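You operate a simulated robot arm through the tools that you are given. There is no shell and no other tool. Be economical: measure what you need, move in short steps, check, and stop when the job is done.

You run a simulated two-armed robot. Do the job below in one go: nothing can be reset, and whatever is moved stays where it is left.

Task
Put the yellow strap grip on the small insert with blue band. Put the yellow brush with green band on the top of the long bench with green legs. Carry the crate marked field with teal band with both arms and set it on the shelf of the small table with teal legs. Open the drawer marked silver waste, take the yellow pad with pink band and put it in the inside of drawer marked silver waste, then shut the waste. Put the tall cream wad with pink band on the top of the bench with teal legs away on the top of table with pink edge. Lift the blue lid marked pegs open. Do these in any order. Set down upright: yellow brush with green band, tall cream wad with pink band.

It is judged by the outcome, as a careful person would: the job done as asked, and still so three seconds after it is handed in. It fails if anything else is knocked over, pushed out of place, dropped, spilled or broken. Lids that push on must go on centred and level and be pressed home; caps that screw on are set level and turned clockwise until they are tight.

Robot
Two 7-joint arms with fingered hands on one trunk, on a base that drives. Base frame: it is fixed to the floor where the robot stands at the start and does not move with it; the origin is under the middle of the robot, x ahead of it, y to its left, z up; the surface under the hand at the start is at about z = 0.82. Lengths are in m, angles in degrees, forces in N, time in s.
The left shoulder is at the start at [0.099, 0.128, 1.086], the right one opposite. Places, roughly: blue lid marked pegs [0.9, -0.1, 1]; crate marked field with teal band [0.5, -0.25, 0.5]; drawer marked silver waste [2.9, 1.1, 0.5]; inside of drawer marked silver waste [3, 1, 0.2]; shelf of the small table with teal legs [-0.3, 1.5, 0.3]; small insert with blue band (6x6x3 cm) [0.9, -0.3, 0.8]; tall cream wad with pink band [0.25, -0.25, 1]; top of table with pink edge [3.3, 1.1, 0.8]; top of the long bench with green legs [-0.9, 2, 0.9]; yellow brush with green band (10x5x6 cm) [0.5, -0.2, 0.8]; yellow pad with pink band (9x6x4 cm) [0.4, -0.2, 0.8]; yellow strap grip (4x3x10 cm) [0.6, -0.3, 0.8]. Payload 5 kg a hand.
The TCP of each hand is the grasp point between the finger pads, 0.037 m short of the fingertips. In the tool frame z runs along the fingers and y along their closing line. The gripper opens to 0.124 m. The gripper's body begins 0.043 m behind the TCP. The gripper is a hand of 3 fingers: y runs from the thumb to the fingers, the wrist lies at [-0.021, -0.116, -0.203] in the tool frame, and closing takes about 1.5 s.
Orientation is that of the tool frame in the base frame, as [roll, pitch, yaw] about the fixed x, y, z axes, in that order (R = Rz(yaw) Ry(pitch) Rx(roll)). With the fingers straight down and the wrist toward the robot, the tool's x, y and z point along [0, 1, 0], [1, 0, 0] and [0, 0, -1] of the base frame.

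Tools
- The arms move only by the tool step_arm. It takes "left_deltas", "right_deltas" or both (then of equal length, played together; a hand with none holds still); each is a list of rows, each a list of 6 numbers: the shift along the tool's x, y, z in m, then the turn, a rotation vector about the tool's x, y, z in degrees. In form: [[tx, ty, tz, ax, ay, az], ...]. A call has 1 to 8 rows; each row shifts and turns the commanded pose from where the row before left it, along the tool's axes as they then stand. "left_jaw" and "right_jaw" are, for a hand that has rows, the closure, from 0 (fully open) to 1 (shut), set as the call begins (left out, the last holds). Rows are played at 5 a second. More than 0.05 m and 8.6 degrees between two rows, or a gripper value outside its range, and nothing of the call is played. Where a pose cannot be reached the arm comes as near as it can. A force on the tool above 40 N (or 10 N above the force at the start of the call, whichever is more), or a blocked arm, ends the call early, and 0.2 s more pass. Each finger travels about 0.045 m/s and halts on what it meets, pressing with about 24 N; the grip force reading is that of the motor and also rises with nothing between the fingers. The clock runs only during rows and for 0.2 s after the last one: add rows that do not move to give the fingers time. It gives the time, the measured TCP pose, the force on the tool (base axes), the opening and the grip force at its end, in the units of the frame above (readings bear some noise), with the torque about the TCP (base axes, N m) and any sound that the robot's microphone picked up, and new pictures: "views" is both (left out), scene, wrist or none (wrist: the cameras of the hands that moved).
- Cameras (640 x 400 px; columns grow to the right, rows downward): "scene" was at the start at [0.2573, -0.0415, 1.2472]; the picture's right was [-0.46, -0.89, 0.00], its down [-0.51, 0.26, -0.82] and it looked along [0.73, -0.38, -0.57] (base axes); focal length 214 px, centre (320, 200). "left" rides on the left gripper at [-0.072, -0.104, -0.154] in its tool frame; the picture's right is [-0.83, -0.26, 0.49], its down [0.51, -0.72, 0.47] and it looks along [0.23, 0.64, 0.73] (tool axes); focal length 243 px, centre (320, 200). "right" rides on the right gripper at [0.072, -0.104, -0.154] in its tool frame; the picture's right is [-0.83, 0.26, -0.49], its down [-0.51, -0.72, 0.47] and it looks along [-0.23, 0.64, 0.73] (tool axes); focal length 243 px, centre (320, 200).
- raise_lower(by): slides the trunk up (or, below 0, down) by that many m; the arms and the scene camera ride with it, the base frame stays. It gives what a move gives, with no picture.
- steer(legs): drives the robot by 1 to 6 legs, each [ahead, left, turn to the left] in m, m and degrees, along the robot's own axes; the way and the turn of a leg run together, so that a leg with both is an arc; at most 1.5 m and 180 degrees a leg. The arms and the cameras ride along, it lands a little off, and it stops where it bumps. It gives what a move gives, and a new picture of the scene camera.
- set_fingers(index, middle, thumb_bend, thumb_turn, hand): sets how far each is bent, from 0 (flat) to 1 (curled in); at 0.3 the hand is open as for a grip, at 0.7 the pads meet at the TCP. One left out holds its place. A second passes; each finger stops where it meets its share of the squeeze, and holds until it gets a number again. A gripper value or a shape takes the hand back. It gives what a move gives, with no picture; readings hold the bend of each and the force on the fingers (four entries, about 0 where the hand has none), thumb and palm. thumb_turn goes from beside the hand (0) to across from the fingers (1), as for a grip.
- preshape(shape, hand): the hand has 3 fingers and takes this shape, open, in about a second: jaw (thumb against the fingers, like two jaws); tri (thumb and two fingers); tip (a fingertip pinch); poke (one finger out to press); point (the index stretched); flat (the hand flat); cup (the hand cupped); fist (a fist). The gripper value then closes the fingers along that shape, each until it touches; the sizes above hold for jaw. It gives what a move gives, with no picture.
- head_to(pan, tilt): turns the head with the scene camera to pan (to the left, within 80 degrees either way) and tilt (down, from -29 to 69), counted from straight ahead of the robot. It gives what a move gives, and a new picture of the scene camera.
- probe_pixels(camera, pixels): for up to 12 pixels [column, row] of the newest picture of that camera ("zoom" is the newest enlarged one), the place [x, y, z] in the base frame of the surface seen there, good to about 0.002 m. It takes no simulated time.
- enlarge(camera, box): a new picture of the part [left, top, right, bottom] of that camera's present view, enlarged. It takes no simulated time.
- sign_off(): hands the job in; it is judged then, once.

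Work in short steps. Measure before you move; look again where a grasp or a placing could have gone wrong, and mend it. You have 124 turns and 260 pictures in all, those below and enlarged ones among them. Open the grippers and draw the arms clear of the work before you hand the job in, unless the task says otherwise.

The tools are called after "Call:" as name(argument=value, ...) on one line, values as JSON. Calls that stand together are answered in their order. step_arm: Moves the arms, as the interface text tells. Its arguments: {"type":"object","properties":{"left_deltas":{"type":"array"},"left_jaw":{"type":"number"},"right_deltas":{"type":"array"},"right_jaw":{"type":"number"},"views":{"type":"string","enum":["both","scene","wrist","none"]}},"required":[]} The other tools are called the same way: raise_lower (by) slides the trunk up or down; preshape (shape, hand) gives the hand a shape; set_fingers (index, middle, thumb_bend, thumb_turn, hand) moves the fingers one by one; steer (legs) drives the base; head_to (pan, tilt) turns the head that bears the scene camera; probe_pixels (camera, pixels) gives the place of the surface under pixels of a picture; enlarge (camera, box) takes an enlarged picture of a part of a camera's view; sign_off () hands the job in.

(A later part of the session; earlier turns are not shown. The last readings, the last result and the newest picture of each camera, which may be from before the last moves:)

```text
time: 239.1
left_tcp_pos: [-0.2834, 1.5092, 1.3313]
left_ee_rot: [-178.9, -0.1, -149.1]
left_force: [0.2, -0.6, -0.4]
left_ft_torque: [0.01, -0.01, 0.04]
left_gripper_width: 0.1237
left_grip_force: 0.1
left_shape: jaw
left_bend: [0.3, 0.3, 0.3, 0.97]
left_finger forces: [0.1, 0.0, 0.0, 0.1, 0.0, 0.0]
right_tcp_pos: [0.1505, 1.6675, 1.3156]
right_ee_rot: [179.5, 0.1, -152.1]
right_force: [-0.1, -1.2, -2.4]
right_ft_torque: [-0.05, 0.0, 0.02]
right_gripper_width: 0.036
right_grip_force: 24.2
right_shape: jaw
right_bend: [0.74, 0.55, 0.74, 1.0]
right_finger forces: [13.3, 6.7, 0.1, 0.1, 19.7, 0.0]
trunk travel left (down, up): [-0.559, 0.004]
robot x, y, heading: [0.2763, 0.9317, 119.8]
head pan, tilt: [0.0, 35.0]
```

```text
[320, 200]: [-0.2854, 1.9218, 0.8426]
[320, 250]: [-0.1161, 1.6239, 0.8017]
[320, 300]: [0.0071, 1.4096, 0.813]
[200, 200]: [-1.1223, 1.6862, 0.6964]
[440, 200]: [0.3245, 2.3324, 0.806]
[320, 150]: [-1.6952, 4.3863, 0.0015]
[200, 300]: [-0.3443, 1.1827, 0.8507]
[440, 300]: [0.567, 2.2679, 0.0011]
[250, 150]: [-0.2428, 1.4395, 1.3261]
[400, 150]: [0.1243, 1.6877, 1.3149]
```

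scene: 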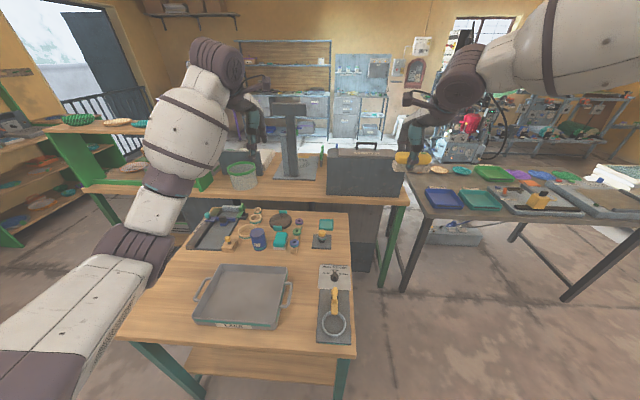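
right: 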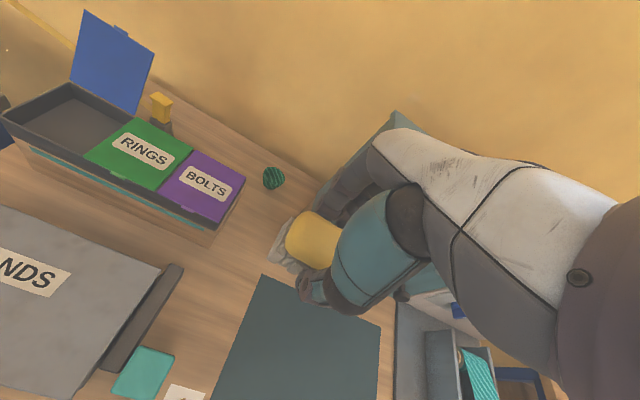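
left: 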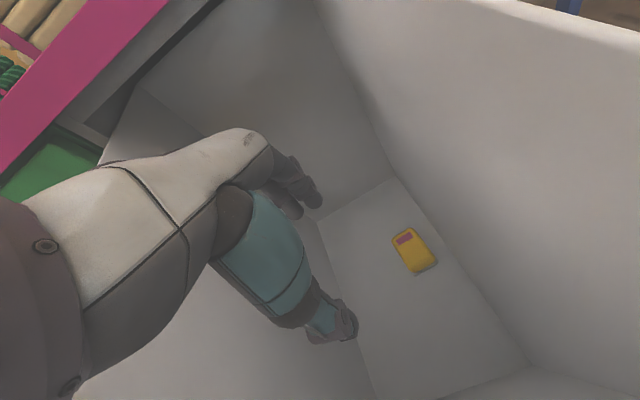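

The small teal table stands in front of the long bench. Measure the bench front edge, free spots and the small table's outline.

Call:
head_to(pan=22, tilt=38)

Call:
probe_pixels(camera="scene", pixels=[[480, 205], [470, 195], [430, 195], [400, 185], [345, 205], [225, 195], [200, 185], [180, 205], [240, 330], [440, 370], [340, 225], [250, 180]])

Call:
enlarge(camera="scene", box=[100, 100, 540, 375])

```text
time: 240.0
left_tcp_pos: [-0.2849, 1.508, 1.3327]
left_ee_rot: [-178.9, -0.1, -149.1]
left_force: [0.7, -0.6, 0.1]
left_ft_torque: [-0.02, 0.04, 0.01]
left_gripper_width: 0.1236
left_grip_force: 0.0
left_shape: jaw
left_bend: [0.3, 0.3, 0.3, 0.97]
left_finger forces: [0.1, 0.1, 0.1, 0.1, 0.0, 0.0]
right_tcp_pos: [0.15, 1.6677, 1.3162]
right_ee_rot: [179.5, 0.2, -152.2]
right_force: [0.3, 0.0, -1.1]
right_ft_torque: [-0.01, 0.02, 0.03]
right_gripper_width: 0.0357
right_grip_force: 24.0
right_shape: jaw
right_bend: [0.74, 0.55, 0.74, 1.0]
right_finger forces: [13.2, 6.7, 0.0, 0.0, 19.8, 0.1]
trunk travel left (down, up): [-0.559, 0.004]
robot x, y, heading: [0.2762, 0.9302, 119.7]
head pan, tilt: [22.0, 38.0]
```

scene: 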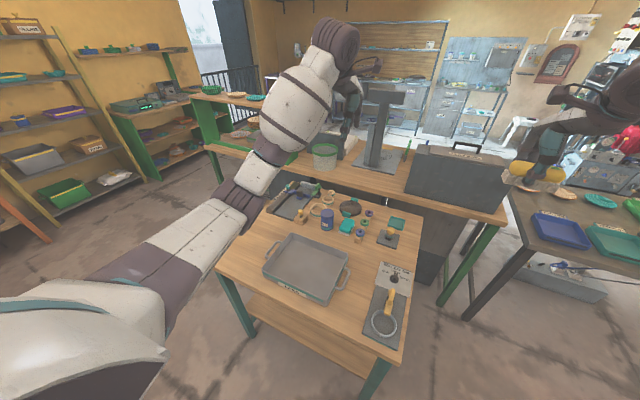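

```text
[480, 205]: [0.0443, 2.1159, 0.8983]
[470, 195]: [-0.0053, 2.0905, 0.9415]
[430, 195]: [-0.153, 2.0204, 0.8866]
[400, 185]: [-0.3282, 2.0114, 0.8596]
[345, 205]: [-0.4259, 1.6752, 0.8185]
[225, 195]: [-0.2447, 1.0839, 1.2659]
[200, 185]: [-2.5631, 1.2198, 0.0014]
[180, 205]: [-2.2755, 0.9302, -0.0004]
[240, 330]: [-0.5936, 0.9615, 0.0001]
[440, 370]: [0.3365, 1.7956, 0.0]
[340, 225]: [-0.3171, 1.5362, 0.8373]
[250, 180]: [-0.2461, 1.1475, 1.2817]
```

```text
1.45 times, centred on (320, 238) of scene
```

zoom: 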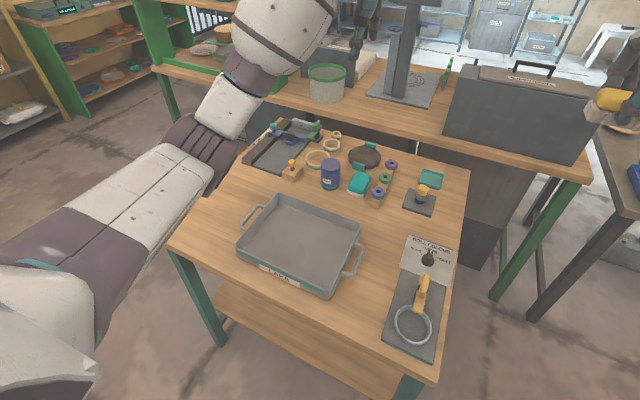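

Stand left of the small table to reach the bench's free left part. Drive there and look.

Call:
steer(legs=[[-0.1, 0, 0], [0, 0.93, 0], [0.55, 0, -4]])

Call:
head_to(pan=-12, tilt=42)

Call:
probe_pixels(camera="scene", pixels=[[250, 150], [300, 150], [350, 150], [300, 180], [350, 180], [250, 180], [300, 210], [350, 210], [400, 180], [250, 210], [200, 180], [400, 220]])

```text
time: 251.5
left_tcp_pos: [-1.2092, 1.406, 1.3229]
left_ee_rot: [-178.3, -0.2, -153.5]
left_force: [-0.2, 0.6, -1.3]
left_ft_torque: [-0.02, -0.05, 0.02]
left_gripper_width: 0.1239
left_grip_force: 0.0
left_shape: jaw
left_bend: [0.3, 0.3, 0.3, 0.97]
left_finger forces: [0.0, 0.0, 0.1, 0.0, 0.1, 0.1]
right_tcp_pos: [-0.7636, 1.5321, 1.3086]
right_ee_rot: [-179.9, 0.1, -156.5]
right_force: [-0.4, 0.5, -1.5]
right_ft_torque: [-0.08, -0.02, 0.0]
right_gripper_width: 0.0356
right_grip_force: 23.7
right_shape: jaw
right_bend: [0.74, 0.55, 0.74, 1.0]
right_finger forces: [13.3, 7.0, 0.1, 0.0, 20.0, 0.0]
trunk travel left (down, up): [-0.559, 0.004]
robot x, y, heading: [-0.6887, 0.7817, 115.4]
head pan, tilt: [22.0, 38.0]
stopped in leg 3: the robot was blocked; the commanded pose is now the measured one
```

scene: 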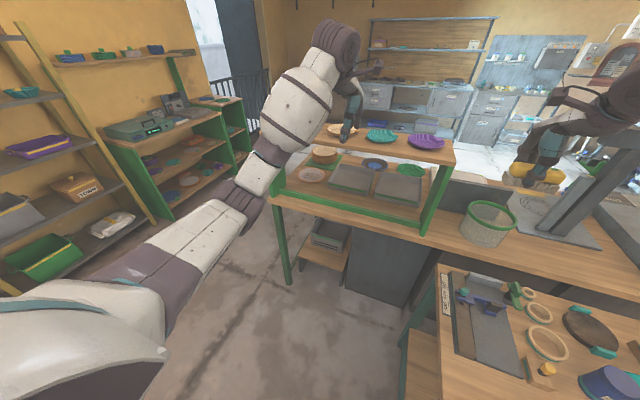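

```text
time: 252.5
left_tcp_pos: [-1.2062, 1.3977, 1.3337]
left_ee_rot: [-178.9, -0.1, -153.4]
left_force: [-0.5, -1.0, 0.1]
left_ft_torque: [0.01, 0.01, 0.01]
left_gripper_width: 0.1238
left_grip_force: 0.0
left_shape: jaw
left_bend: [0.3, 0.3, 0.3, 0.97]
left_finger forces: [0.0, 0.0, 0.0, 0.1, 0.0, 0.0]
right_tcp_pos: [-0.761, 1.5245, 1.3174]
right_ee_rot: [179.3, 0.1, -156.5]
right_force: [1.0, 0.3, -1.4]
right_ft_torque: [0.04, 0.05, 0.07]
right_gripper_width: 0.0359
right_grip_force: 23.8
right_shape: jaw
right_bend: [0.74, 0.55, 0.74, 1.0]
right_finger forces: [13.1, 6.9, 0.0, 0.0, 20.0, 0.1]
trunk travel left (down, up): [-0.559, 0.004]
robot x, y, heading: [-0.6899, 0.7809, 115.8]
head pan, tilt: [-12.0, 42.0]
```

scene: 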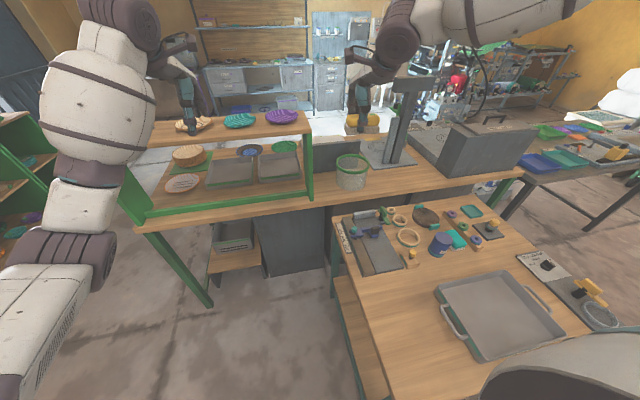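

```text
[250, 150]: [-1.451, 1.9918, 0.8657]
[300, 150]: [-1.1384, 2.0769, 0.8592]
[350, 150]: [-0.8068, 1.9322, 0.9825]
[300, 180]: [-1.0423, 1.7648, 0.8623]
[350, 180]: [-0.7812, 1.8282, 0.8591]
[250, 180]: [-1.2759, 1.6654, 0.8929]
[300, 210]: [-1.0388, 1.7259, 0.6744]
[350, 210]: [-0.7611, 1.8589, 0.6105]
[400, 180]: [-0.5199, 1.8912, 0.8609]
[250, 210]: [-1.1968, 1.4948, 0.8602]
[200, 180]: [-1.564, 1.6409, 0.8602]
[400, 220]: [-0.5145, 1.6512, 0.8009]
```

The base bumped something on its right-front; shift left then forward, and measure the free gap between the green post and the basket.

Call:
steer(legs=[[-0.03, 0, 0], [0, 0.15, 0], [0.2, 0, 0]])

Call:
head_to(pan=-20, tilt=45)

Call:
probe_pixels(camera="scene", pixels=[[310, 160], [330, 160], [350, 160], [370, 160], [310, 175], [330, 175], [350, 175], [370, 175], [320, 150], [345, 150], [390, 175], [360, 190]])

Call:
enlarge(camera="scene", box=[240, 90, 460, 230])

```text
time: 256.1
left_tcp_pos: [-1.4153, 1.4834, 1.3359]
left_ee_rot: [-179.2, 0.0, -153.4]
left_force: [0.2, -0.3, -0.2]
left_ft_torque: [0.04, 0.03, 0.01]
left_gripper_width: 0.1236
left_grip_force: 0.0
left_shape: jaw
left_bend: [0.3, 0.3, 0.3, 0.97]
left_finger forces: [0.0, 0.1, 0.0, 0.0, 0.0, 0.0]
right_tcp_pos: [-0.9691, 1.6101, 1.3205]
right_ee_rot: [179.2, 0.1, -156.4]
right_force: [0.1, -0.2, -0.4]
right_ft_torque: [0.07, 0.01, -0.02]
right_gripper_width: 0.0361
right_grip_force: 24.7
right_shape: jaw
right_bend: [0.74, 0.55, 0.74, 1.0]
right_finger forces: [13.2, 6.8, 0.1, 0.0, 19.9, 0.0]
trunk travel left (down, up): [-0.559, 0.004]
robot x, y, heading: [-0.9024, 0.8667, 115.6]
head pan, tilt: [-12.0, 42.0]
```

scene: 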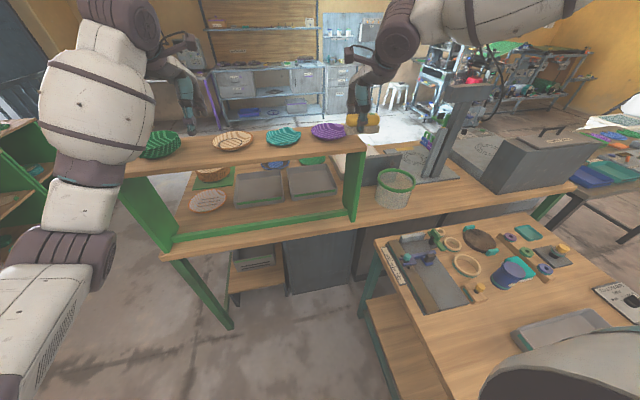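

```text
time: 256.8
left_tcp_pos: [-1.4147, 1.4855, 1.3332]
left_ee_rot: [-179.0, -0.1, -153.4]
left_force: [0.7, 0.3, 0.3]
left_ft_torque: [0.0, -0.02, -0.01]
left_gripper_width: 0.124
left_grip_force: 0.1
left_shape: jaw
left_bend: [0.3, 0.3, 0.3, 0.97]
left_finger forces: [0.1, 0.1, 0.1, 0.0, 0.1, 0.0]
right_tcp_pos: [-0.9711, 1.6107, 1.3182]
right_ee_rot: [179.4, 0.1, -156.5]
right_force: [-0.4, -0.6, -2.0]
right_ft_torque: [0.01, 0.04, 0.01]
right_gripper_width: 0.0359
right_grip_force: 23.4
right_shape: jaw
right_bend: [0.74, 0.55, 0.74, 1.0]
right_finger forces: [13.2, 6.7, 0.0, 0.0, 19.9, 0.0]
trunk travel left (down, up): [-0.559, 0.004]
robot x, y, heading: [-0.9001, 0.8682, 115.5]
head pan, tilt: [-20.0, 45.0]
```

scene: 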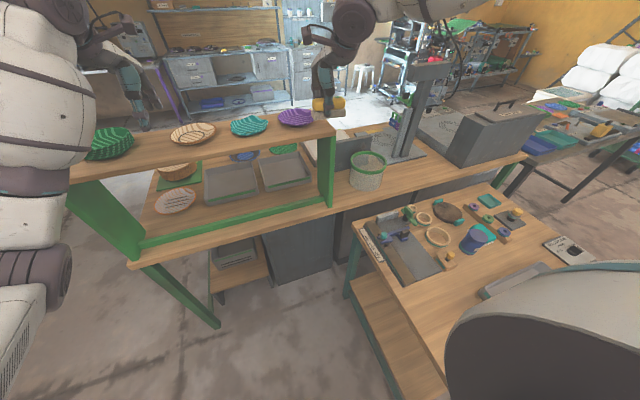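

```text
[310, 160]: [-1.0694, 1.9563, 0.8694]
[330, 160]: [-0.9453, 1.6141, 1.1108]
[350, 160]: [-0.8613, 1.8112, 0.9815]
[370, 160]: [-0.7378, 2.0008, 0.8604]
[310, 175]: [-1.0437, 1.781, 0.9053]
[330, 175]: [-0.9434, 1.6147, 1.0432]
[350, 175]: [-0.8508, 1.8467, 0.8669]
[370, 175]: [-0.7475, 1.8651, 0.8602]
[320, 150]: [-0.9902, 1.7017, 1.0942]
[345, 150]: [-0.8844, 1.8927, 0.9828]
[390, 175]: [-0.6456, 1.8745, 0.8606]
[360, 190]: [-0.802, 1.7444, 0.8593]
```

```text
2.86 times, centred on (350, 160) of scene
```

zoom: 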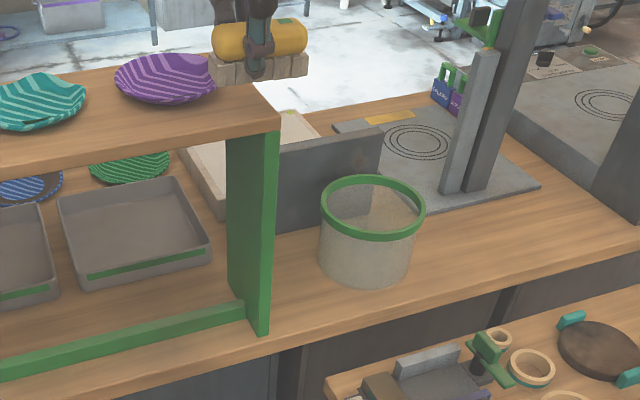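

There is a ~10 cm free strip in front of the basket, right of the green post. Target TCP ≈(-0.865,1.667). Lower the trunk 0.1 m, move over and descend.

Call:
raise_lower(by=-0.1)

Call:
step_arm(right_deltas=[[-0.04, 0.003, 0, 0, 0, -1], [-0.04, 0.003, 0, 0, 0, -1], [-0.0395, 0.003, 0, 0, 0, 0], [0, 0, 0.045, 0, 0, 0], [0, 0, 0.045, 0, 0, 0], [0, 0, 0.045, 0, 0, 0], [0, 0, 0.045, 0, 0, 0], [0, 0, 0.04, 0, 0, 0]], views="both")

Call:
enlarge(camera="scene", box=[260, 100, 420, 220])

```text
time: 257.6
left_tcp_pos: [-1.4163, 1.4867, 1.2604]
left_ee_rot: [-177.7, -0.1, -153.4]
left_force: [-0.1, -0.2, 0.4]
left_ft_torque: [0.04, 0.03, 0.0]
left_gripper_width: 0.124
left_grip_force: 0.1
left_shape: jaw
left_bend: [0.3, 0.3, 0.3, 0.97]
left_finger forces: [0.1, 0.6, 0.0, 0.0, 0.1, 0.1]
right_tcp_pos: [-0.9748, 1.6152, 1.2588]
right_ee_rot: [179.5, -0.1, -156.4]
right_force: [2.6, -3.3, 21.8]
right_ft_torque: [0.04, 0.0, -0.04]
right_gripper_width: 0.0385
right_grip_force: 23.7
right_shape: jaw
right_bend: [0.74, 0.54, 0.74, 1.0]
right_finger forces: [18.0, 7.9, 0.0, 0.1, 27.3, 0.0]
trunk travel left (down, up): [-0.505, 0.058]
robot x, y, heading: [-0.8985, 0.869, 115.8]
head pan, tilt: [-20.0, 45.0]
stopped: the force on the tool passed its limit at 63 N (the readings are from after the stop); the commanded pose is now the measured one
```

```text
time: 259.4
left_tcp_pos: [-1.4173, 1.4917, 1.2606]
left_ee_rot: [-177.7, -0.2, -153.4]
left_force: [-0.8, -0.8, 1.4]
left_ft_torque: [0.07, 0.08, 0.04]
left_gripper_width: 0.1237
left_grip_force: 0.1
left_shape: jaw
left_bend: [0.3, 0.3, 0.3, 0.97]
left_finger forces: [0.0, 1.5, 0.1, 0.0, 0.0, 0.1]
right_tcp_pos: [-0.8692, 1.6781, 1.0326]
right_ee_rot: [179.7, -0.2, -154.4]
right_force: [0.0, -0.2, -1.6]
right_ft_torque: [-0.01, 0.04, -0.01]
right_gripper_width: 0.0374
right_grip_force: 24.3
right_shape: jaw
right_bend: [0.74, 0.55, 0.74, 1.0]
right_finger forces: [14.7, 8.0, 0.1, 0.0, 22.6, 0.1]
trunk travel left (down, up): [-0.505, 0.058]
robot x, y, heading: [-0.8971, 0.872, 115.7]
head pan, tilt: [-20.0, 45.0]
```

scene: 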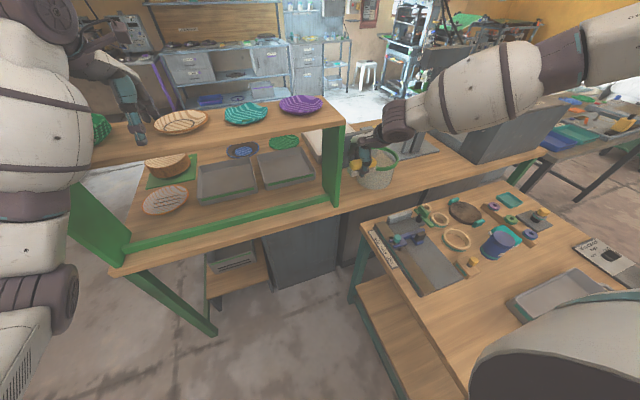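
right: 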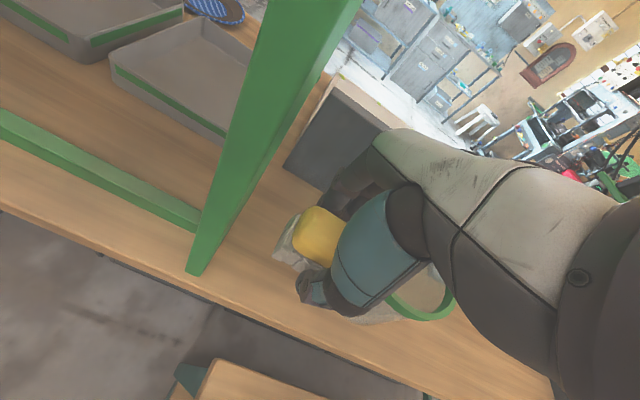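

```text
3.33 times, centred on (340, 160) of scene
```

zoom: 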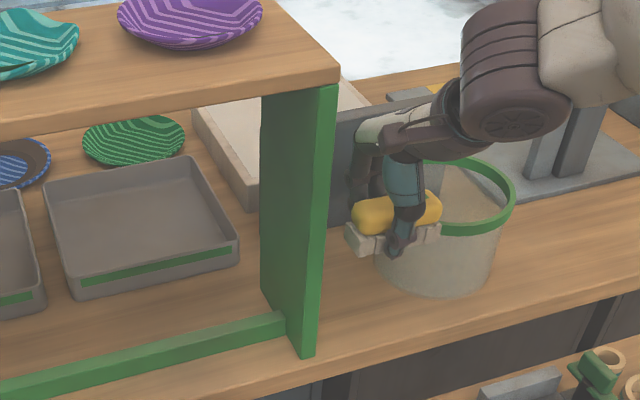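

The brush cleared; the basket rim is close on the right, so shift 3 cm toward the post and 1.5 cm to the front, and raise the left hand off the plate. Then lower near the surface.

Call:
step_arm(right_deltas=[[0.015, -0.008, 0, 0, 0, 0], [0.015, -0.007, 0, 0, 0, 0], [0, 0, 0.03, 0, 0, 0], [0, 0, 0.03, 0, 0, 0], [0, 0, 0.03, 0, 0, 0], [0, 0, 0.012, 0, 0, 0], [0, 0, 0, 0, 0, 0]], left_deltas=[[0, 0, -0.04, 0, 0, 0], [0, 0, -0.04, 0, 0, 0], [0, 0, -0.02, 0, 0, 0], [0, -0.04, 0, 0, 0, 0], [0, -0.04, 0, 0, 0, 0], [0, 0, 0, 0, 0, 0], [0, 0, 0, 0, 0, 0]], views="both")

Call:
enlarge(camera="scene", box=[290, 120, 420, 220])

```text
time: 261.0
left_tcp_pos: [-1.383, 1.4232, 1.3658]
left_ee_rot: [-177.6, -0.1, -153.4]
left_force: [-0.5, -0.5, -0.4]
left_ft_torque: [0.02, 0.0, -0.02]
left_gripper_width: 0.1238
left_grip_force: 0.1
left_shape: jaw
left_bend: [0.3, 0.3, 0.3, 0.97]
left_finger forces: [0.0, 0.0, 0.1, 0.1, 0.1, 0.1]
right_tcp_pos: [-0.8911, 1.6509, 0.932]
right_ee_rot: [179.8, -0.1, -154.4]
right_force: [-0.4, 0.0, -0.1]
right_ft_torque: [-0.01, 0.05, 0.02]
right_gripper_width: 0.0377
right_grip_force: 23.7
right_shape: jaw
right_bend: [0.74, 0.55, 0.74, 1.0]
right_finger forces: [14.4, 8.0, 0.0, 0.1, 22.5, 0.0]
trunk travel left (down, up): [-0.505, 0.058]
robot x, y, heading: [-0.9013, 0.8665, 115.6]
head pan, tilt: [-20.0, 45.0]
```

scene: 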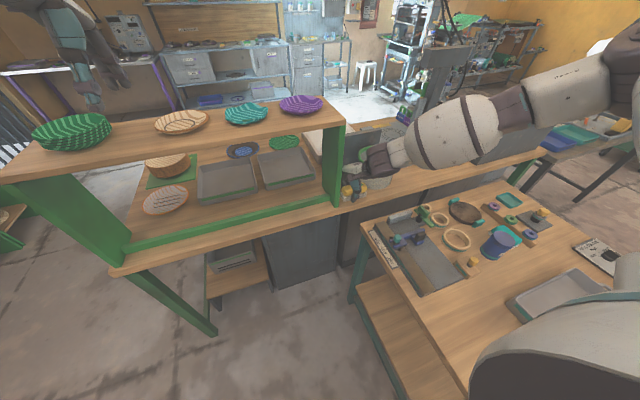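
right: 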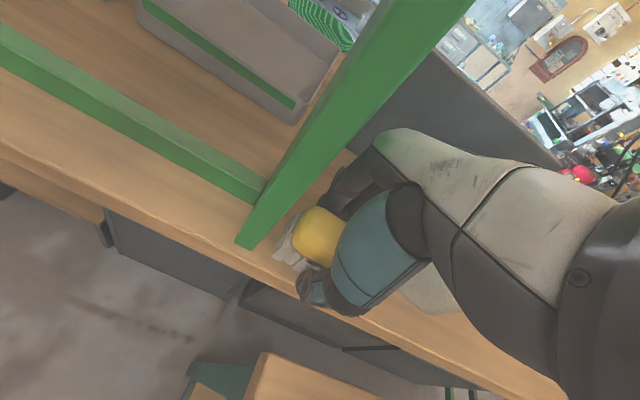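
left: 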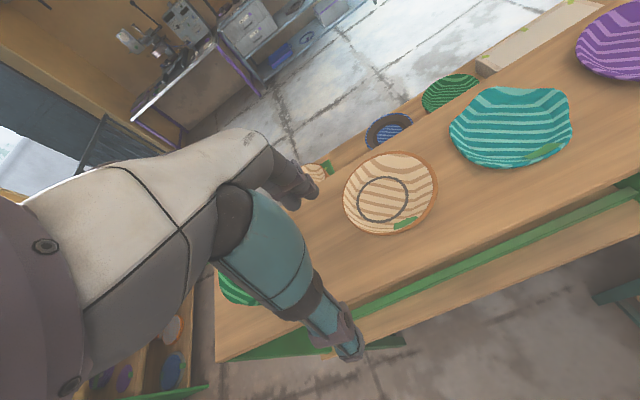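

```text
4.00 times, centred on (355, 170) of scene
```

zoom: 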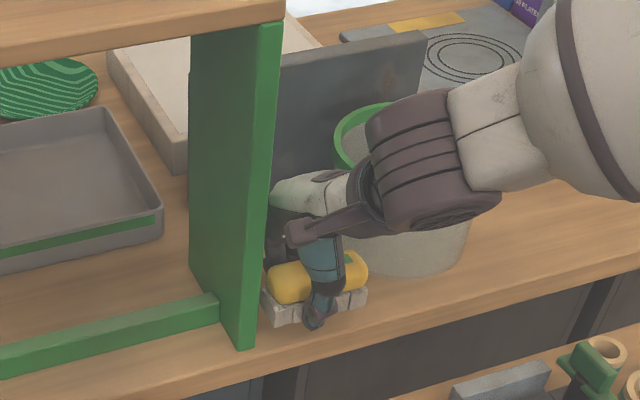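

Brush is ~2 cm above the bench; nudge 1.2 cm back from the edge and lower to contact, then release and rise.

Call:
step_arm(right_deltas=[[-0.006, 0.012, 0, 0, 0, 0], [0, 0, 0.01, 0, 0, 0], [0, 0, 0.006, 0, 0, 0], [0, 0, 0.005, 0, 0, 0], [0, 0, 0.004, 0, 0, 0], [0, 0, 0, 0, 0, 0]], views="wrist")

Call:
enlarge(camera="scene", box=[290, 120, 420, 220])

```text
time: 262.4
left_tcp_pos: [-1.3824, 1.422, 1.3657]
left_ee_rot: [-177.7, -0.1, -153.4]
left_force: [-1.3, -0.4, 0.0]
left_ft_torque: [-0.01, 0.01, -0.01]
left_gripper_width: 0.124
left_grip_force: 0.1
left_shape: jaw
left_bend: [0.3, 0.3, 0.3, 0.97]
left_finger forces: [0.0, 0.0, 0.0, 0.0, 0.0, 0.0]
right_tcp_pos: [-0.8911, 1.6623, 0.9082]
right_ee_rot: [179.9, -0.1, -154.4]
right_force: [-0.7, -0.2, -1.2]
right_ft_torque: [0.01, 0.02, 0.01]
right_gripper_width: 0.037
right_grip_force: 24.0
right_shape: jaw
right_bend: [0.74, 0.55, 0.74, 1.0]
right_finger forces: [14.5, 8.0, 0.0, 0.1, 22.7, 0.0]
trunk travel left (down, up): [-0.505, 0.058]
robot x, y, heading: [-0.8984, 0.8721, 115.3]
head pan, tilt: [-20.0, 45.0]
```

right: 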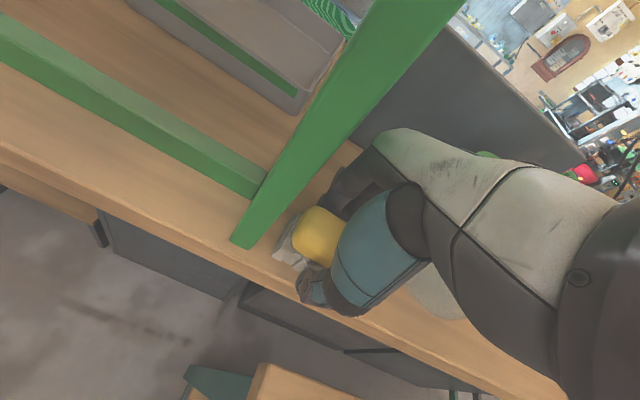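

```text
4.00 times, centred on (355, 170) of scene
```

zoom: 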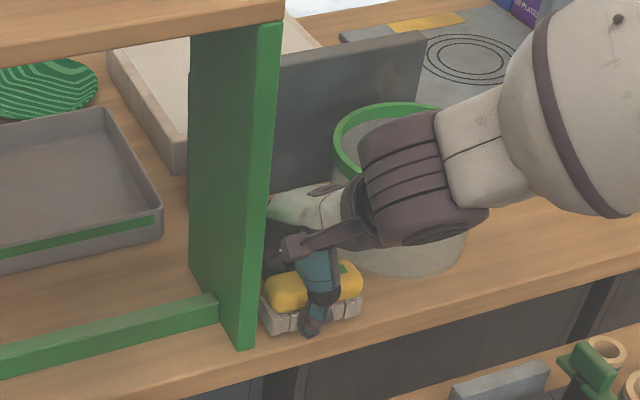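

Not in contact yet; lower gently with the guard, then release partially and rise.

Call:
step_arm(right_deltas=[[0, 0, 0.003, 0, 0, 0], [0, 0, 0.003, 0, 0, 0], [0, 0, 0.003, 0, 0, 0], [0, 0, 0.002, 0, 0, 0], [0, 0, 0, 0, 0, 0]], views="none")

Call:
step_arm(right_deltas=[[0, 0, 0, 0, 0, 0], [0, 0, 0, 0, 0, 0], [0, 0, 0, 0, 0, 0], [0, 0, 0, 0, 0, 0], [0, 0, 0, 0, 0, 0]], right_jaw=0.4, views="none")

Call:
step_arm(right_deltas=[[0, 0, -0.03, 0, 0, 0], [0, 0, -0.045, 0, 0, 0], [0, 0, -0.045, 0, 0, 0], [0, 0, -0.045, 0, 0, 0], [0, 0, -0.045, 0, 0, 0], [0, -0.03, -0.03, 0, 0, 0], [0, -0.04, 0, 0, 0, 0], [0, -0.04, 0, 0, 0, 0]], views="scene")

Call:
enlarge(camera="scene", box=[290, 120, 420, 220])

```text
time: 263.6
left_tcp_pos: [-1.382, 1.4212, 1.3665]
left_ee_rot: [-177.7, -0.1, -153.4]
left_force: [-0.7, 0.0, -0.8]
left_ft_torque: [-0.01, -0.01, 0.03]
left_gripper_width: 0.1239
left_grip_force: 0.0
left_shape: jaw
left_bend: [0.3, 0.3, 0.3, 0.97]
left_finger forces: [0.0, 0.0, 0.0, 0.0, 0.1, 0.1]
right_tcp_pos: [-0.8922, 1.6636, 0.8983]
right_ee_rot: [179.7, -0.1, -154.4]
right_force: [1.0, -0.9, 7.6]
right_ft_torque: [0.13, 0.01, -0.04]
right_gripper_width: 0.0374
right_grip_force: 24.1
right_shape: jaw
right_bend: [0.74, 0.55, 0.74, 1.0]
right_finger forces: [14.1, 8.9, 0.0, 0.0, 24.3, 0.1]
trunk travel left (down, up): [-0.505, 0.058]
robot x, y, heading: [-0.8973, 0.8699, 115.4]
head pan, tilt: [-20.0, 45.0]
```

```text
time: 264.8
left_tcp_pos: [-1.3826, 1.4207, 1.3666]
left_ee_rot: [-177.7, -0.2, -153.4]
left_force: [-0.3, 0.0, -0.1]
left_ft_torque: [-0.03, -0.01, 0.03]
left_gripper_width: 0.124
left_grip_force: 0.0
left_shape: jaw
left_bend: [0.3, 0.3, 0.3, 0.97]
left_finger forces: [0.0, 0.1, 0.1, 0.0, 0.0, 0.0]
right_tcp_pos: [-0.8926, 1.6628, 0.8991]
right_ee_rot: [179.7, -0.2, -154.3]
right_force: [0.4, -2.4, 5.3]
right_ft_torque: [0.15, 0.12, 0.05]
right_gripper_width: 0.0725
right_grip_force: 0.1
right_shape: jaw
right_bend: [0.74, 0.42, 0.65, 1.0]
right_finger forces: [3.5, 2.2, 0.0, 0.0, 0.0, 0.0]
trunk travel left (down, up): [-0.505, 0.058]
robot x, y, heading: [-0.9004, 0.8665, 115.6]
head pan, tilt: [-20.0, 45.0]
```

```text
time: 266.6
left_tcp_pos: [-1.3812, 1.4208, 1.3682]
left_ee_rot: [-177.7, -0.2, -153.5]
left_force: [0.0, -0.5, 0.8]
left_ft_torque: [0.0, 0.02, 0.0]
left_gripper_width: 0.124
left_grip_force: 0.1
left_shape: jaw
left_bend: [0.3, 0.3, 0.3, 0.97]
left_finger forces: [0.0, 0.0, 0.0, 0.0, 0.1, 0.0]
right_tcp_pos: [-0.8409, 1.5623, 1.1373]
right_ee_rot: [179.7, -0.2, -154.4]
right_force: [0.3, 0.2, 0.1]
right_ft_torque: [0.05, 0.01, 0.0]
right_gripper_width: 0.074
right_grip_force: 0.1
right_shape: jaw
right_bend: [0.73, 0.41, 0.65, 1.0]
right_finger forces: [0.0, 0.0, 0.0, 0.0, 0.0, 0.0]
trunk travel left (down, up): [-0.505, 0.058]
robot x, y, heading: [-0.8965, 0.8711, 115.5]
head pan, tilt: [-20.0, 45.0]
```

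scene: 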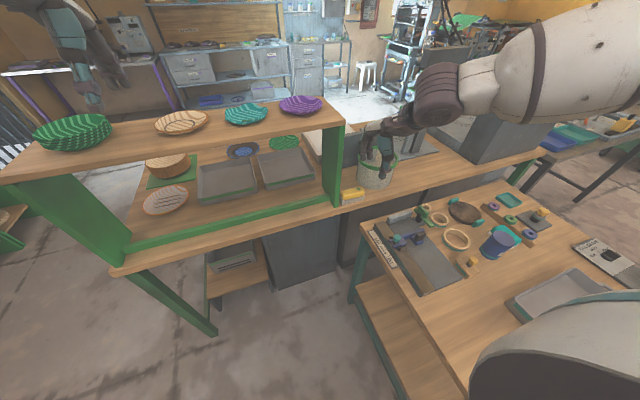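

```text
4.00 times, centred on (355, 170) of scene
```

zoom: 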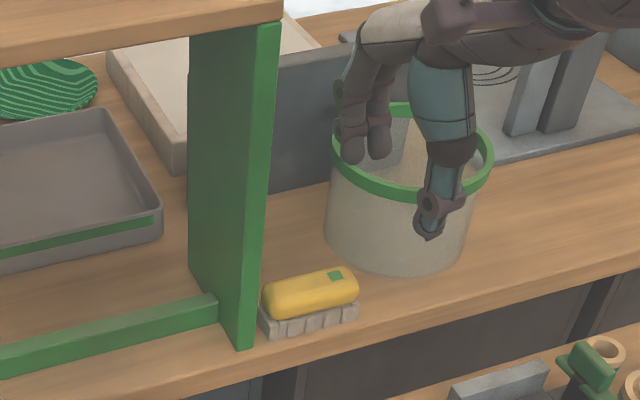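

The brush stands on the long bench. Now drive back in front of the workbench to measure the FIELD crate on its lower shelf.

Call:
steer(legs=[[-0.2, 0, 0], [0, 0, -90], [0, 0, -90], [0.1, 0.79, 0]])

Call:
raise_lower(by=-0.25)

Call:
head_to(pan=0, tilt=38)

Call:
enlarge(camera="scene", box=[210, 150, 450, 300])

Call:
probe_pixels(camera="zoom", pixels=[[200, 150], [260, 150], [320, 150], [380, 150], [440, 150], [260, 200], [320, 200], [380, 200], [260, 250], [320, 250], [380, 250], [320, 100]])

```text
time: 278.3
left_tcp_pos: [-0.1471, 0.1942, 1.3664]
left_ee_rot: [-177.6, 0.1, 26.4]
left_force: [0.7, 0.1, -0.5]
left_ft_torque: [-0.01, 0.04, -0.02]
left_gripper_width: 0.1239
left_grip_force: 0.1
left_shape: jaw
left_bend: [0.3, 0.3, 0.3, 0.97]
left_finger forces: [0.1, 0.0, 0.0, 0.0, 0.1, 0.0]
right_tcp_pos: [-0.6864, 0.0534, 1.1364]
right_ee_rot: [179.8, -0.1, 25.3]
right_force: [1.3, 0.0, -0.2]
right_ft_torque: [-0.01, 0.04, -0.01]
right_gripper_width: 0.0741
right_grip_force: 0.1
right_shape: jaw
right_bend: [0.73, 0.41, 0.65, 1.0]
right_finger forces: [0.0, 0.0, 0.0, 0.1, 0.1, 0.0]
trunk travel left (down, up): [-0.505, 0.058]
robot x, y, heading: [-0.6306, 0.748, -64.5]
head pan, tilt: [-20.0, 45.0]
stopped in leg 4: the robot was blocked; the commanded pose is now the measured one
```

scene: 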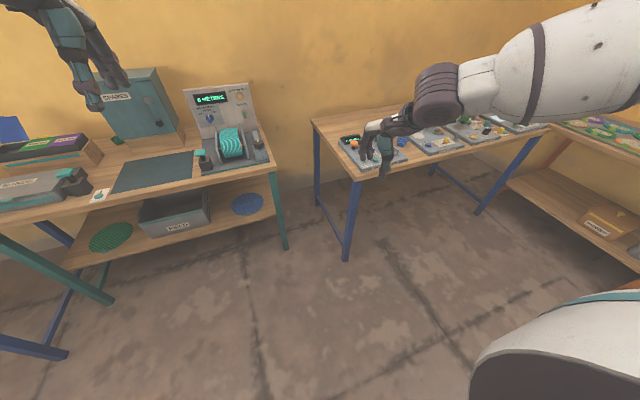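

```text
time: 280.9
left_tcp_pos: [-0.148, 0.192, 1.1174]
left_ee_rot: [-177.7, -0.1, 26.4]
left_force: [-0.2, 0.1, -0.7]
left_ft_torque: [-0.03, -0.03, -0.02]
left_gripper_width: 0.1238
left_grip_force: 0.0
left_shape: jaw
left_bend: [0.3, 0.3, 0.3, 0.97]
left_finger forces: [0.0, 0.0, 0.1, 0.0, 0.0, 0.0]
right_tcp_pos: [-0.6891, 0.0517, 0.8859]
right_ee_rot: [179.8, -0.1, 25.4]
right_force: [0.2, -0.3, 0.2]
right_ft_torque: [0.0, -0.01, -0.02]
right_gripper_width: 0.0738
right_grip_force: 0.1
right_shape: jaw
right_bend: [0.73, 0.41, 0.65, 1.0]
right_finger forces: [0.0, 0.0, 0.0, 0.0, 0.0, 0.1]
trunk travel left (down, up): [-0.255, 0.308]
robot x, y, heading: [-0.6313, 0.7439, -64.6]
head pan, tilt: [-20.0, 45.0]
```

```text
time: 281.8
left_tcp_pos: [-0.1482, 0.1918, 1.1162]
left_ee_rot: [-177.7, -0.1, 26.4]
left_force: [0.0, -0.3, 0.2]
left_ft_torque: [-0.05, 0.0, -0.01]
left_gripper_width: 0.1237
left_grip_force: 0.0
left_shape: jaw
left_bend: [0.3, 0.3, 0.3, 0.97]
left_finger forces: [0.1, 0.0, 0.1, 0.1, 0.0, 0.1]
right_tcp_pos: [-0.6885, 0.0522, 0.8858]
right_ee_rot: [179.7, 0.0, 25.3]
right_force: [0.9, 0.2, 1.2]
right_ft_torque: [0.02, 0.02, 0.0]
right_gripper_width: 0.074
right_grip_force: 0.1
right_shape: jaw
right_bend: [0.73, 0.41, 0.65, 1.0]
right_finger forces: [0.0, 0.0, 0.1, 0.0, 0.0, 0.0]
trunk travel left (down, up): [-0.255, 0.308]
robot x, y, heading: [-0.63, 0.7445, -64.6]
head pan, tilt: [0.0, 38.0]
```

scene: 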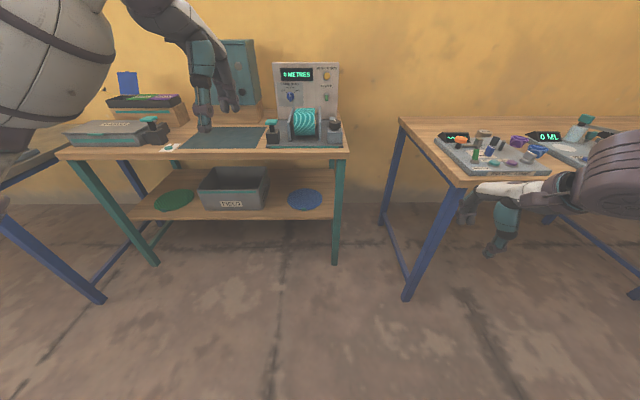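

```text
2.67 times, centred on (330, 225) of scene
```

zoom: 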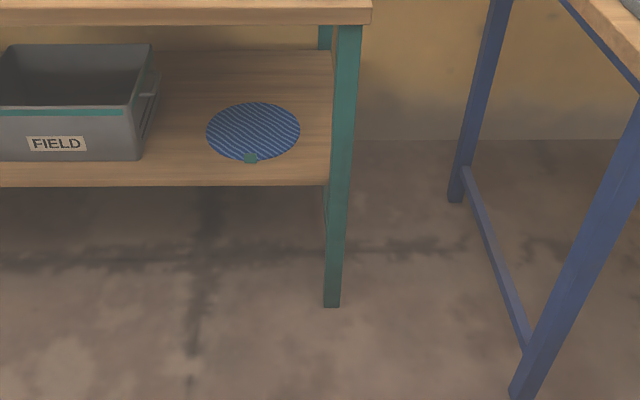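

```text
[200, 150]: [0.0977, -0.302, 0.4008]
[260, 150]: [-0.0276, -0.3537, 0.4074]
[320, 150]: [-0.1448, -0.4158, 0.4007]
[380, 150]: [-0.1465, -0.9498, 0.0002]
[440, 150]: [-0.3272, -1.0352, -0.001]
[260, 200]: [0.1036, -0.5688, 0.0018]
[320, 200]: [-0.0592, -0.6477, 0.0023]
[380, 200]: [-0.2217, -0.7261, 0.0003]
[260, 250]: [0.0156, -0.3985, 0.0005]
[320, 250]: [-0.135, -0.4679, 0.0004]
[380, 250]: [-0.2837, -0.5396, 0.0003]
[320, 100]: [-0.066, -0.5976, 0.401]
```

The crate has side handles. Probe its right handle and corners, then raise, move clear of the small table and across to face the crate, and tilt both hands forward.

Call:
probe_pixels(camera="zoom", pixels=[[150, 84], [158, 76], [143, 97], [154, 92], [140, 150], [130, 118], [151, 48], [20, 118], [8, 60], [145, 130], [156, 84], [60, 110]])

Call:
probe_pixels(camera="scene", pixels=[[200, 192], [204, 205], [212, 169], [260, 168], [268, 175], [263, 182], [197, 180], [256, 205]])

Call:
raise_lower(by=0.25)

Call:
steer(legs=[[0.25, 0, 0], [0, 0.75, 0]])

Call:
step_arm(left_deltas=[[0, -0.02, 0, -8, 0, 0], [0, -0.02, 0, -8, 0, 0], [0, 0, 0, -8, 0, 0], [0, 0, 0, -8, 0, 0], [0, 0, 0, -8, 0, 0], [0, 0, 0, -8, 0, 0], [0, 0, 0, -8, 0, 0], [0, 0, 0, -8, 0, 0]], right_deltas=[[0, 0, 0, -8, 0, 0], [0, 0, 0, -8, 0, 0], [0, 0, 0, -8, 0, 0], [0, 0, 0, -8, 0, 0], [0, 0, 0, -8, 0, 0], [0, 0, 0, -8, 0, 0], [0, 0, 0, -8, 0, 0], [0, 0, 0, -8, 0, 0]], left_jaw=0.0, right_jaw=0.0, views="scene")

```text
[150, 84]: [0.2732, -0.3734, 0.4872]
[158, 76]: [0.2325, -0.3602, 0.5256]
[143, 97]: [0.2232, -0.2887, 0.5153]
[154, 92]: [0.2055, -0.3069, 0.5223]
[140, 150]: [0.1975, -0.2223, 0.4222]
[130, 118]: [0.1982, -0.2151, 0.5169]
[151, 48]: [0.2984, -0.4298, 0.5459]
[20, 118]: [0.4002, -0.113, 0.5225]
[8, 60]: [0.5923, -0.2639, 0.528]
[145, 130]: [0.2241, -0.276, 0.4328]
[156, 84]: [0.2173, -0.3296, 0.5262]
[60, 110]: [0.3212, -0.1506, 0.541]
```

```text
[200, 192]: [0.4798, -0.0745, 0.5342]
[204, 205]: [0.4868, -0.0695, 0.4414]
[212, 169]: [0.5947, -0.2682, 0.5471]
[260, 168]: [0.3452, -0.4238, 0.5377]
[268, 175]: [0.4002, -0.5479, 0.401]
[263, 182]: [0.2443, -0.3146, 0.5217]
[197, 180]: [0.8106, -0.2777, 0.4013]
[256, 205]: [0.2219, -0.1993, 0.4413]
```

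```text
time: 284.3
left_tcp_pos: [-0.1491, 0.1907, 1.3653]
left_ee_rot: [-177.5, 0.0, 26.4]
left_force: [0.0, 0.0, -0.5]
left_ft_torque: [0.04, 0.04, 0.0]
left_gripper_width: 0.1241
left_grip_force: 0.0
left_shape: jaw
left_bend: [0.3, 0.3, 0.3, 0.97]
left_finger forces: [0.0, 0.0, 0.0, 0.0, 0.1, 0.1]
right_tcp_pos: [-0.6887, 0.0518, 1.1346]
right_ee_rot: [179.9, -0.1, 25.4]
right_force: [0.5, -0.7, -0.8]
right_ft_torque: [0.04, -0.02, 0.03]
right_gripper_width: 0.0742
right_grip_force: 0.0
right_shape: jaw
right_bend: [0.73, 0.41, 0.65, 1.0]
right_finger forces: [0.0, 0.1, 0.0, 0.0, 0.0, 0.0]
trunk travel left (down, up): [-0.505, 0.058]
robot x, y, heading: [-0.6307, 0.7455, -64.5]
head pan, tilt: [0.0, 38.0]
```

```text
time: 292.7
left_tcp_pos: [0.6352, 0.2902, 1.3658]
left_ee_rot: [-177.6, -0.1, 26.6]
left_force: [0.3, 0.1, -0.1]
left_ft_torque: [-0.02, -0.03, 0.02]
left_gripper_width: 0.1238
left_grip_force: 0.0
left_shape: jaw
left_bend: [0.3, 0.3, 0.3, 0.97]
left_finger forces: [0.0, 0.0, 0.0, 0.0, 0.1, 0.1]
right_tcp_pos: [0.094, 0.1489, 1.1354]
right_ee_rot: [179.9, -0.1, 25.5]
right_force: [0.6, -0.3, 0.0]
right_ft_torque: [0.03, 0.02, -0.01]
right_gripper_width: 0.074
right_grip_force: 0.1
right_shape: jaw
right_bend: [0.73, 0.41, 0.65, 1.0]
right_finger forces: [0.0, 0.1, 0.0, 0.1, 0.0, 0.1]
trunk travel left (down, up): [-0.505, 0.058]
robot x, y, heading: [0.1509, 0.841, -64.5]
head pan, tilt: [0.0, 38.0]
```

scene: 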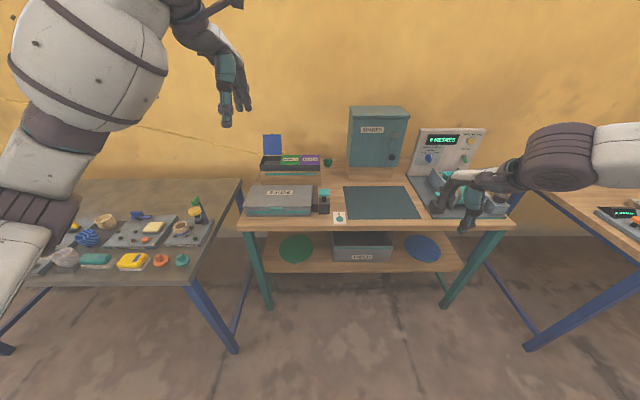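

```text
time: 294.5
left_tcp_pos: [0.6195, 0.3246, 1.3631]
left_ee_rot: [118.3, -0.2, 26.7]
left_force: [-0.2, 0.4, 0.6]
left_ft_torque: [0.02, 0.02, 0.0]
left_gripper_width: 0.1239
left_grip_force: 0.0
left_shape: jaw
left_bend: [0.3, 0.3, 0.3, 0.97]
left_finger forces: [0.0, 0.1, 0.0, 0.0, 0.0, 0.0]
right_tcp_pos: [0.0959, 0.148, 1.1352]
right_ee_rot: [115.8, -0.2, 25.7]
right_force: [0.0, 0.3, 0.4]
right_ft_torque: [0.0, 0.0, 0.01]
right_gripper_width: 0.1242
right_grip_force: 0.0
right_shape: jaw
right_bend: [0.3, 0.3, 0.3, 0.98]
right_finger forces: [0.1, 0.0, 0.0, 0.1, 0.1, 0.0]
trunk travel left (down, up): [-0.505, 0.058]
robot x, y, heading: [0.153, 0.8435, -64.5]
head pan, tilt: [0.0, 38.0]
```

scene: 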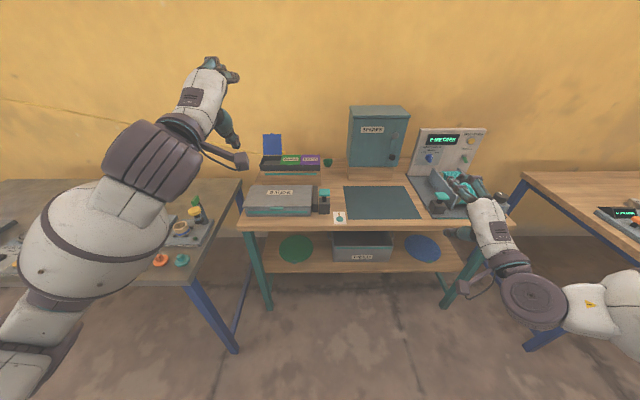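

Crate: u 0.063–0.395, rim z 0.547; side handle bars at z≈0.52, 3 cm outside the walls. Shift right 0.25 m, lower the trunk, and bring both hands to handle height.

Call:
steer(legs=[[0, -0.25, 0]])

Call:
raise_lower(by=-0.4)

Call:
step_arm(left_deltas=[[0, -0.039, 0.021, 0, 0, 0], [0, -0.039, 0.021, 0, 0, 0], [0, -0.039, 0.021, 0, 0, 0], [0, -0.039, 0.021, 0, 0, 0], [0, -0.039, 0.021, 0, 0, 0], [0, -0.039, 0.021, 0, 0, 0], [0, -0.039, 0.021, 0, 0, 0], [0, -0.039, 0.021, 0, 0, 0]], right_deltas=[[0.0193, -0.0242, 0.0117, 0, 0, 0], [0.0193, -0.0242, 0.0117, 0, 0, 0], [0.0193, -0.0242, 0.0117, 0, 0, 0], [0.0193, -0.0242, 0.0117, 0, 0, 0], [0.0193, -0.0242, 0.0117, 0, 0, 0], [0.0193, -0.0242, 0.0117, 0, 0, 0], [0.0193, -0.0242, 0.0117, 0, 0, 0], [0.0193, -0.0242, 0.0117, 0, 0, 0]], views="none")

Call:
step_arm(left_deltas=[[0, -0.039, 0.021, 0, 0, 0], [0, -0.039, 0.021, 0, 0, 0], [0, 0, 0, 0, 0, 0]], views="scene")

```text
time: 297.4
left_tcp_pos: [0.3856, 0.2145, 1.3651]
left_ee_rot: [118.3, -0.1, 26.3]
left_force: [0.8, 0.3, 0.1]
left_ft_torque: [0.02, -0.01, 0.04]
left_gripper_width: 0.1239
left_grip_force: 0.1
left_shape: jaw
left_bend: [0.3, 0.3, 0.3, 0.97]
left_finger forces: [0.0, 0.0, 0.0, 0.1, 0.0, 0.0]
right_tcp_pos: [-0.1384, 0.0398, 1.1357]
right_ee_rot: [115.7, -0.1, 25.3]
right_force: [-0.3, 0.1, 1.0]
right_ft_torque: [-0.03, -0.04, -0.02]
right_gripper_width: 0.124
right_grip_force: 0.1
right_shape: jaw
right_bend: [0.3, 0.3, 0.3, 0.98]
right_finger forces: [0.1, 0.0, 0.0, 0.0, 0.0, 0.0]
trunk travel left (down, up): [-0.505, 0.058]
robot x, y, heading: [-0.0746, 0.7328, -64.7]
head pan, tilt: [0.0, 38.0]
```

scene: 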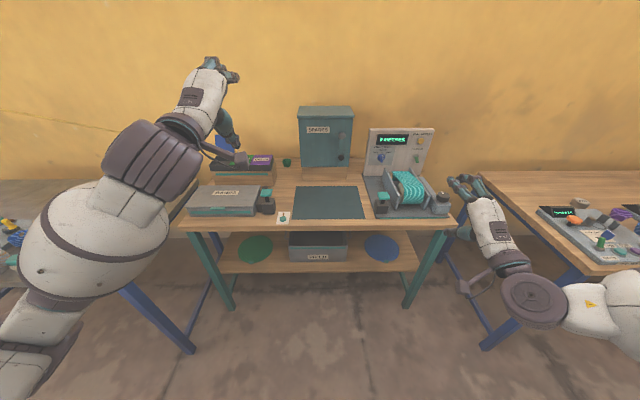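

```text
time: 301.2
left_tcp_pos: [0.4109, 0.1581, 0.8022]
left_ee_rot: [133.4, -0.3, 26.1]
left_force: [0.4, 0.6, -0.1]
left_ft_torque: [0.0, 0.0, 0.01]
left_gripper_width: 0.1239
left_grip_force: 0.1
left_shape: jaw
left_bend: [0.3, 0.3, 0.3, 0.97]
left_finger forces: [0.1, 0.1, 0.0, 0.1, 0.1, 0.0]
right_tcp_pos: [-0.1327, 0.0286, 0.6756]
right_ee_rot: [121.7, -0.1, 25.2]
right_force: [1.1, 0.0, 0.5]
right_ft_torque: [0.0, -0.02, 0.04]
right_gripper_width: 0.124
right_grip_force: 0.1
right_shape: jaw
right_bend: [0.3, 0.3, 0.3, 0.98]
right_finger forces: [0.1, 0.0, 0.0, 0.0, 0.1, 0.0]
trunk travel left (down, up): [-0.105, 0.458]
robot x, y, heading: [-0.0796, 0.7359, -64.6]
head pan, tilt: [0.0, 38.0]
```

```text
time: 303.0
left_tcp_pos: [0.3739, 0.2426, 0.459]
left_ee_rot: [133.4, -0.3, 26.1]
left_force: [0.3, -0.3, 0.0]
left_ft_torque: [0.01, 0.02, -0.01]
left_gripper_width: 0.124
left_grip_force: 0.0
left_shape: jaw
left_bend: [0.3, 0.3, 0.3, 0.98]
left_finger forces: [0.0, 0.0, 0.0, 0.0, 0.0, 0.0]
right_tcp_pos: [-0.0137, 0.1112, 0.4651]
right_ee_rot: [121.4, 0.8, 25.0]
right_force: [0.9, 0.1, 0.1]
right_ft_torque: [-0.01, -0.04, 0.04]
right_gripper_width: 0.124
right_grip_force: 0.0
right_shape: jaw
right_bend: [0.3, 0.3, 0.3, 0.97]
right_finger forces: [0.0, 0.0, 0.0, 0.0, 0.0, 0.1]
trunk travel left (down, up): [-0.105, 0.458]
robot x, y, heading: [-0.0754, 0.7351, -64.6]
head pan, tilt: [0.0, 38.0]
```

```text
time: 303.8
left_tcp_pos: [0.3645, 0.2628, 0.3759]
left_ee_rot: [133.3, -0.5, 26.2]
left_force: [0.0, -0.1, 0.6]
left_ft_torque: [-0.05, 0.0, -0.03]
left_gripper_width: 0.1239
left_grip_force: 0.0
left_shape: jaw
left_bend: [0.3, 0.3, 0.3, 0.97]
left_finger forces: [0.0, 0.1, 0.1, 0.0, 0.0, 0.0]
right_tcp_pos: [-0.0132, 0.1115, 0.4649]
right_ee_rot: [121.5, 0.8, 25.0]
right_force: [-1.4, -0.9, -0.1]
right_ft_torque: [0.03, 0.03, 0.0]
right_gripper_width: 0.1239
right_grip_force: 0.0
right_shape: jaw
right_bend: [0.3, 0.3, 0.3, 0.97]
right_finger forces: [0.1, 0.0, 0.1, 0.1, 0.0, 0.0]
trunk travel left (down, up): [-0.105, 0.458]
robot x, y, heading: [-0.0795, 0.7358, -64.8]
head pan, tilt: [0.0, 38.0]
```

scene: 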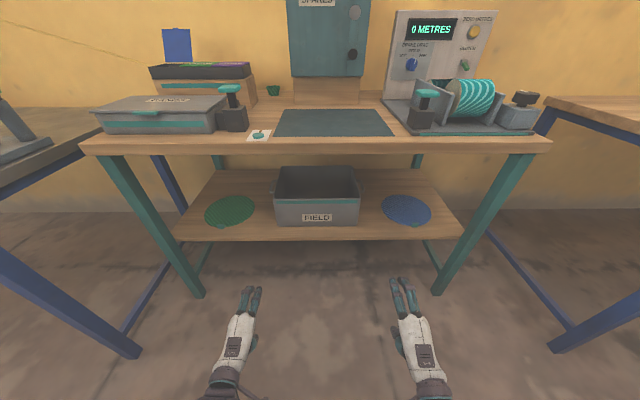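

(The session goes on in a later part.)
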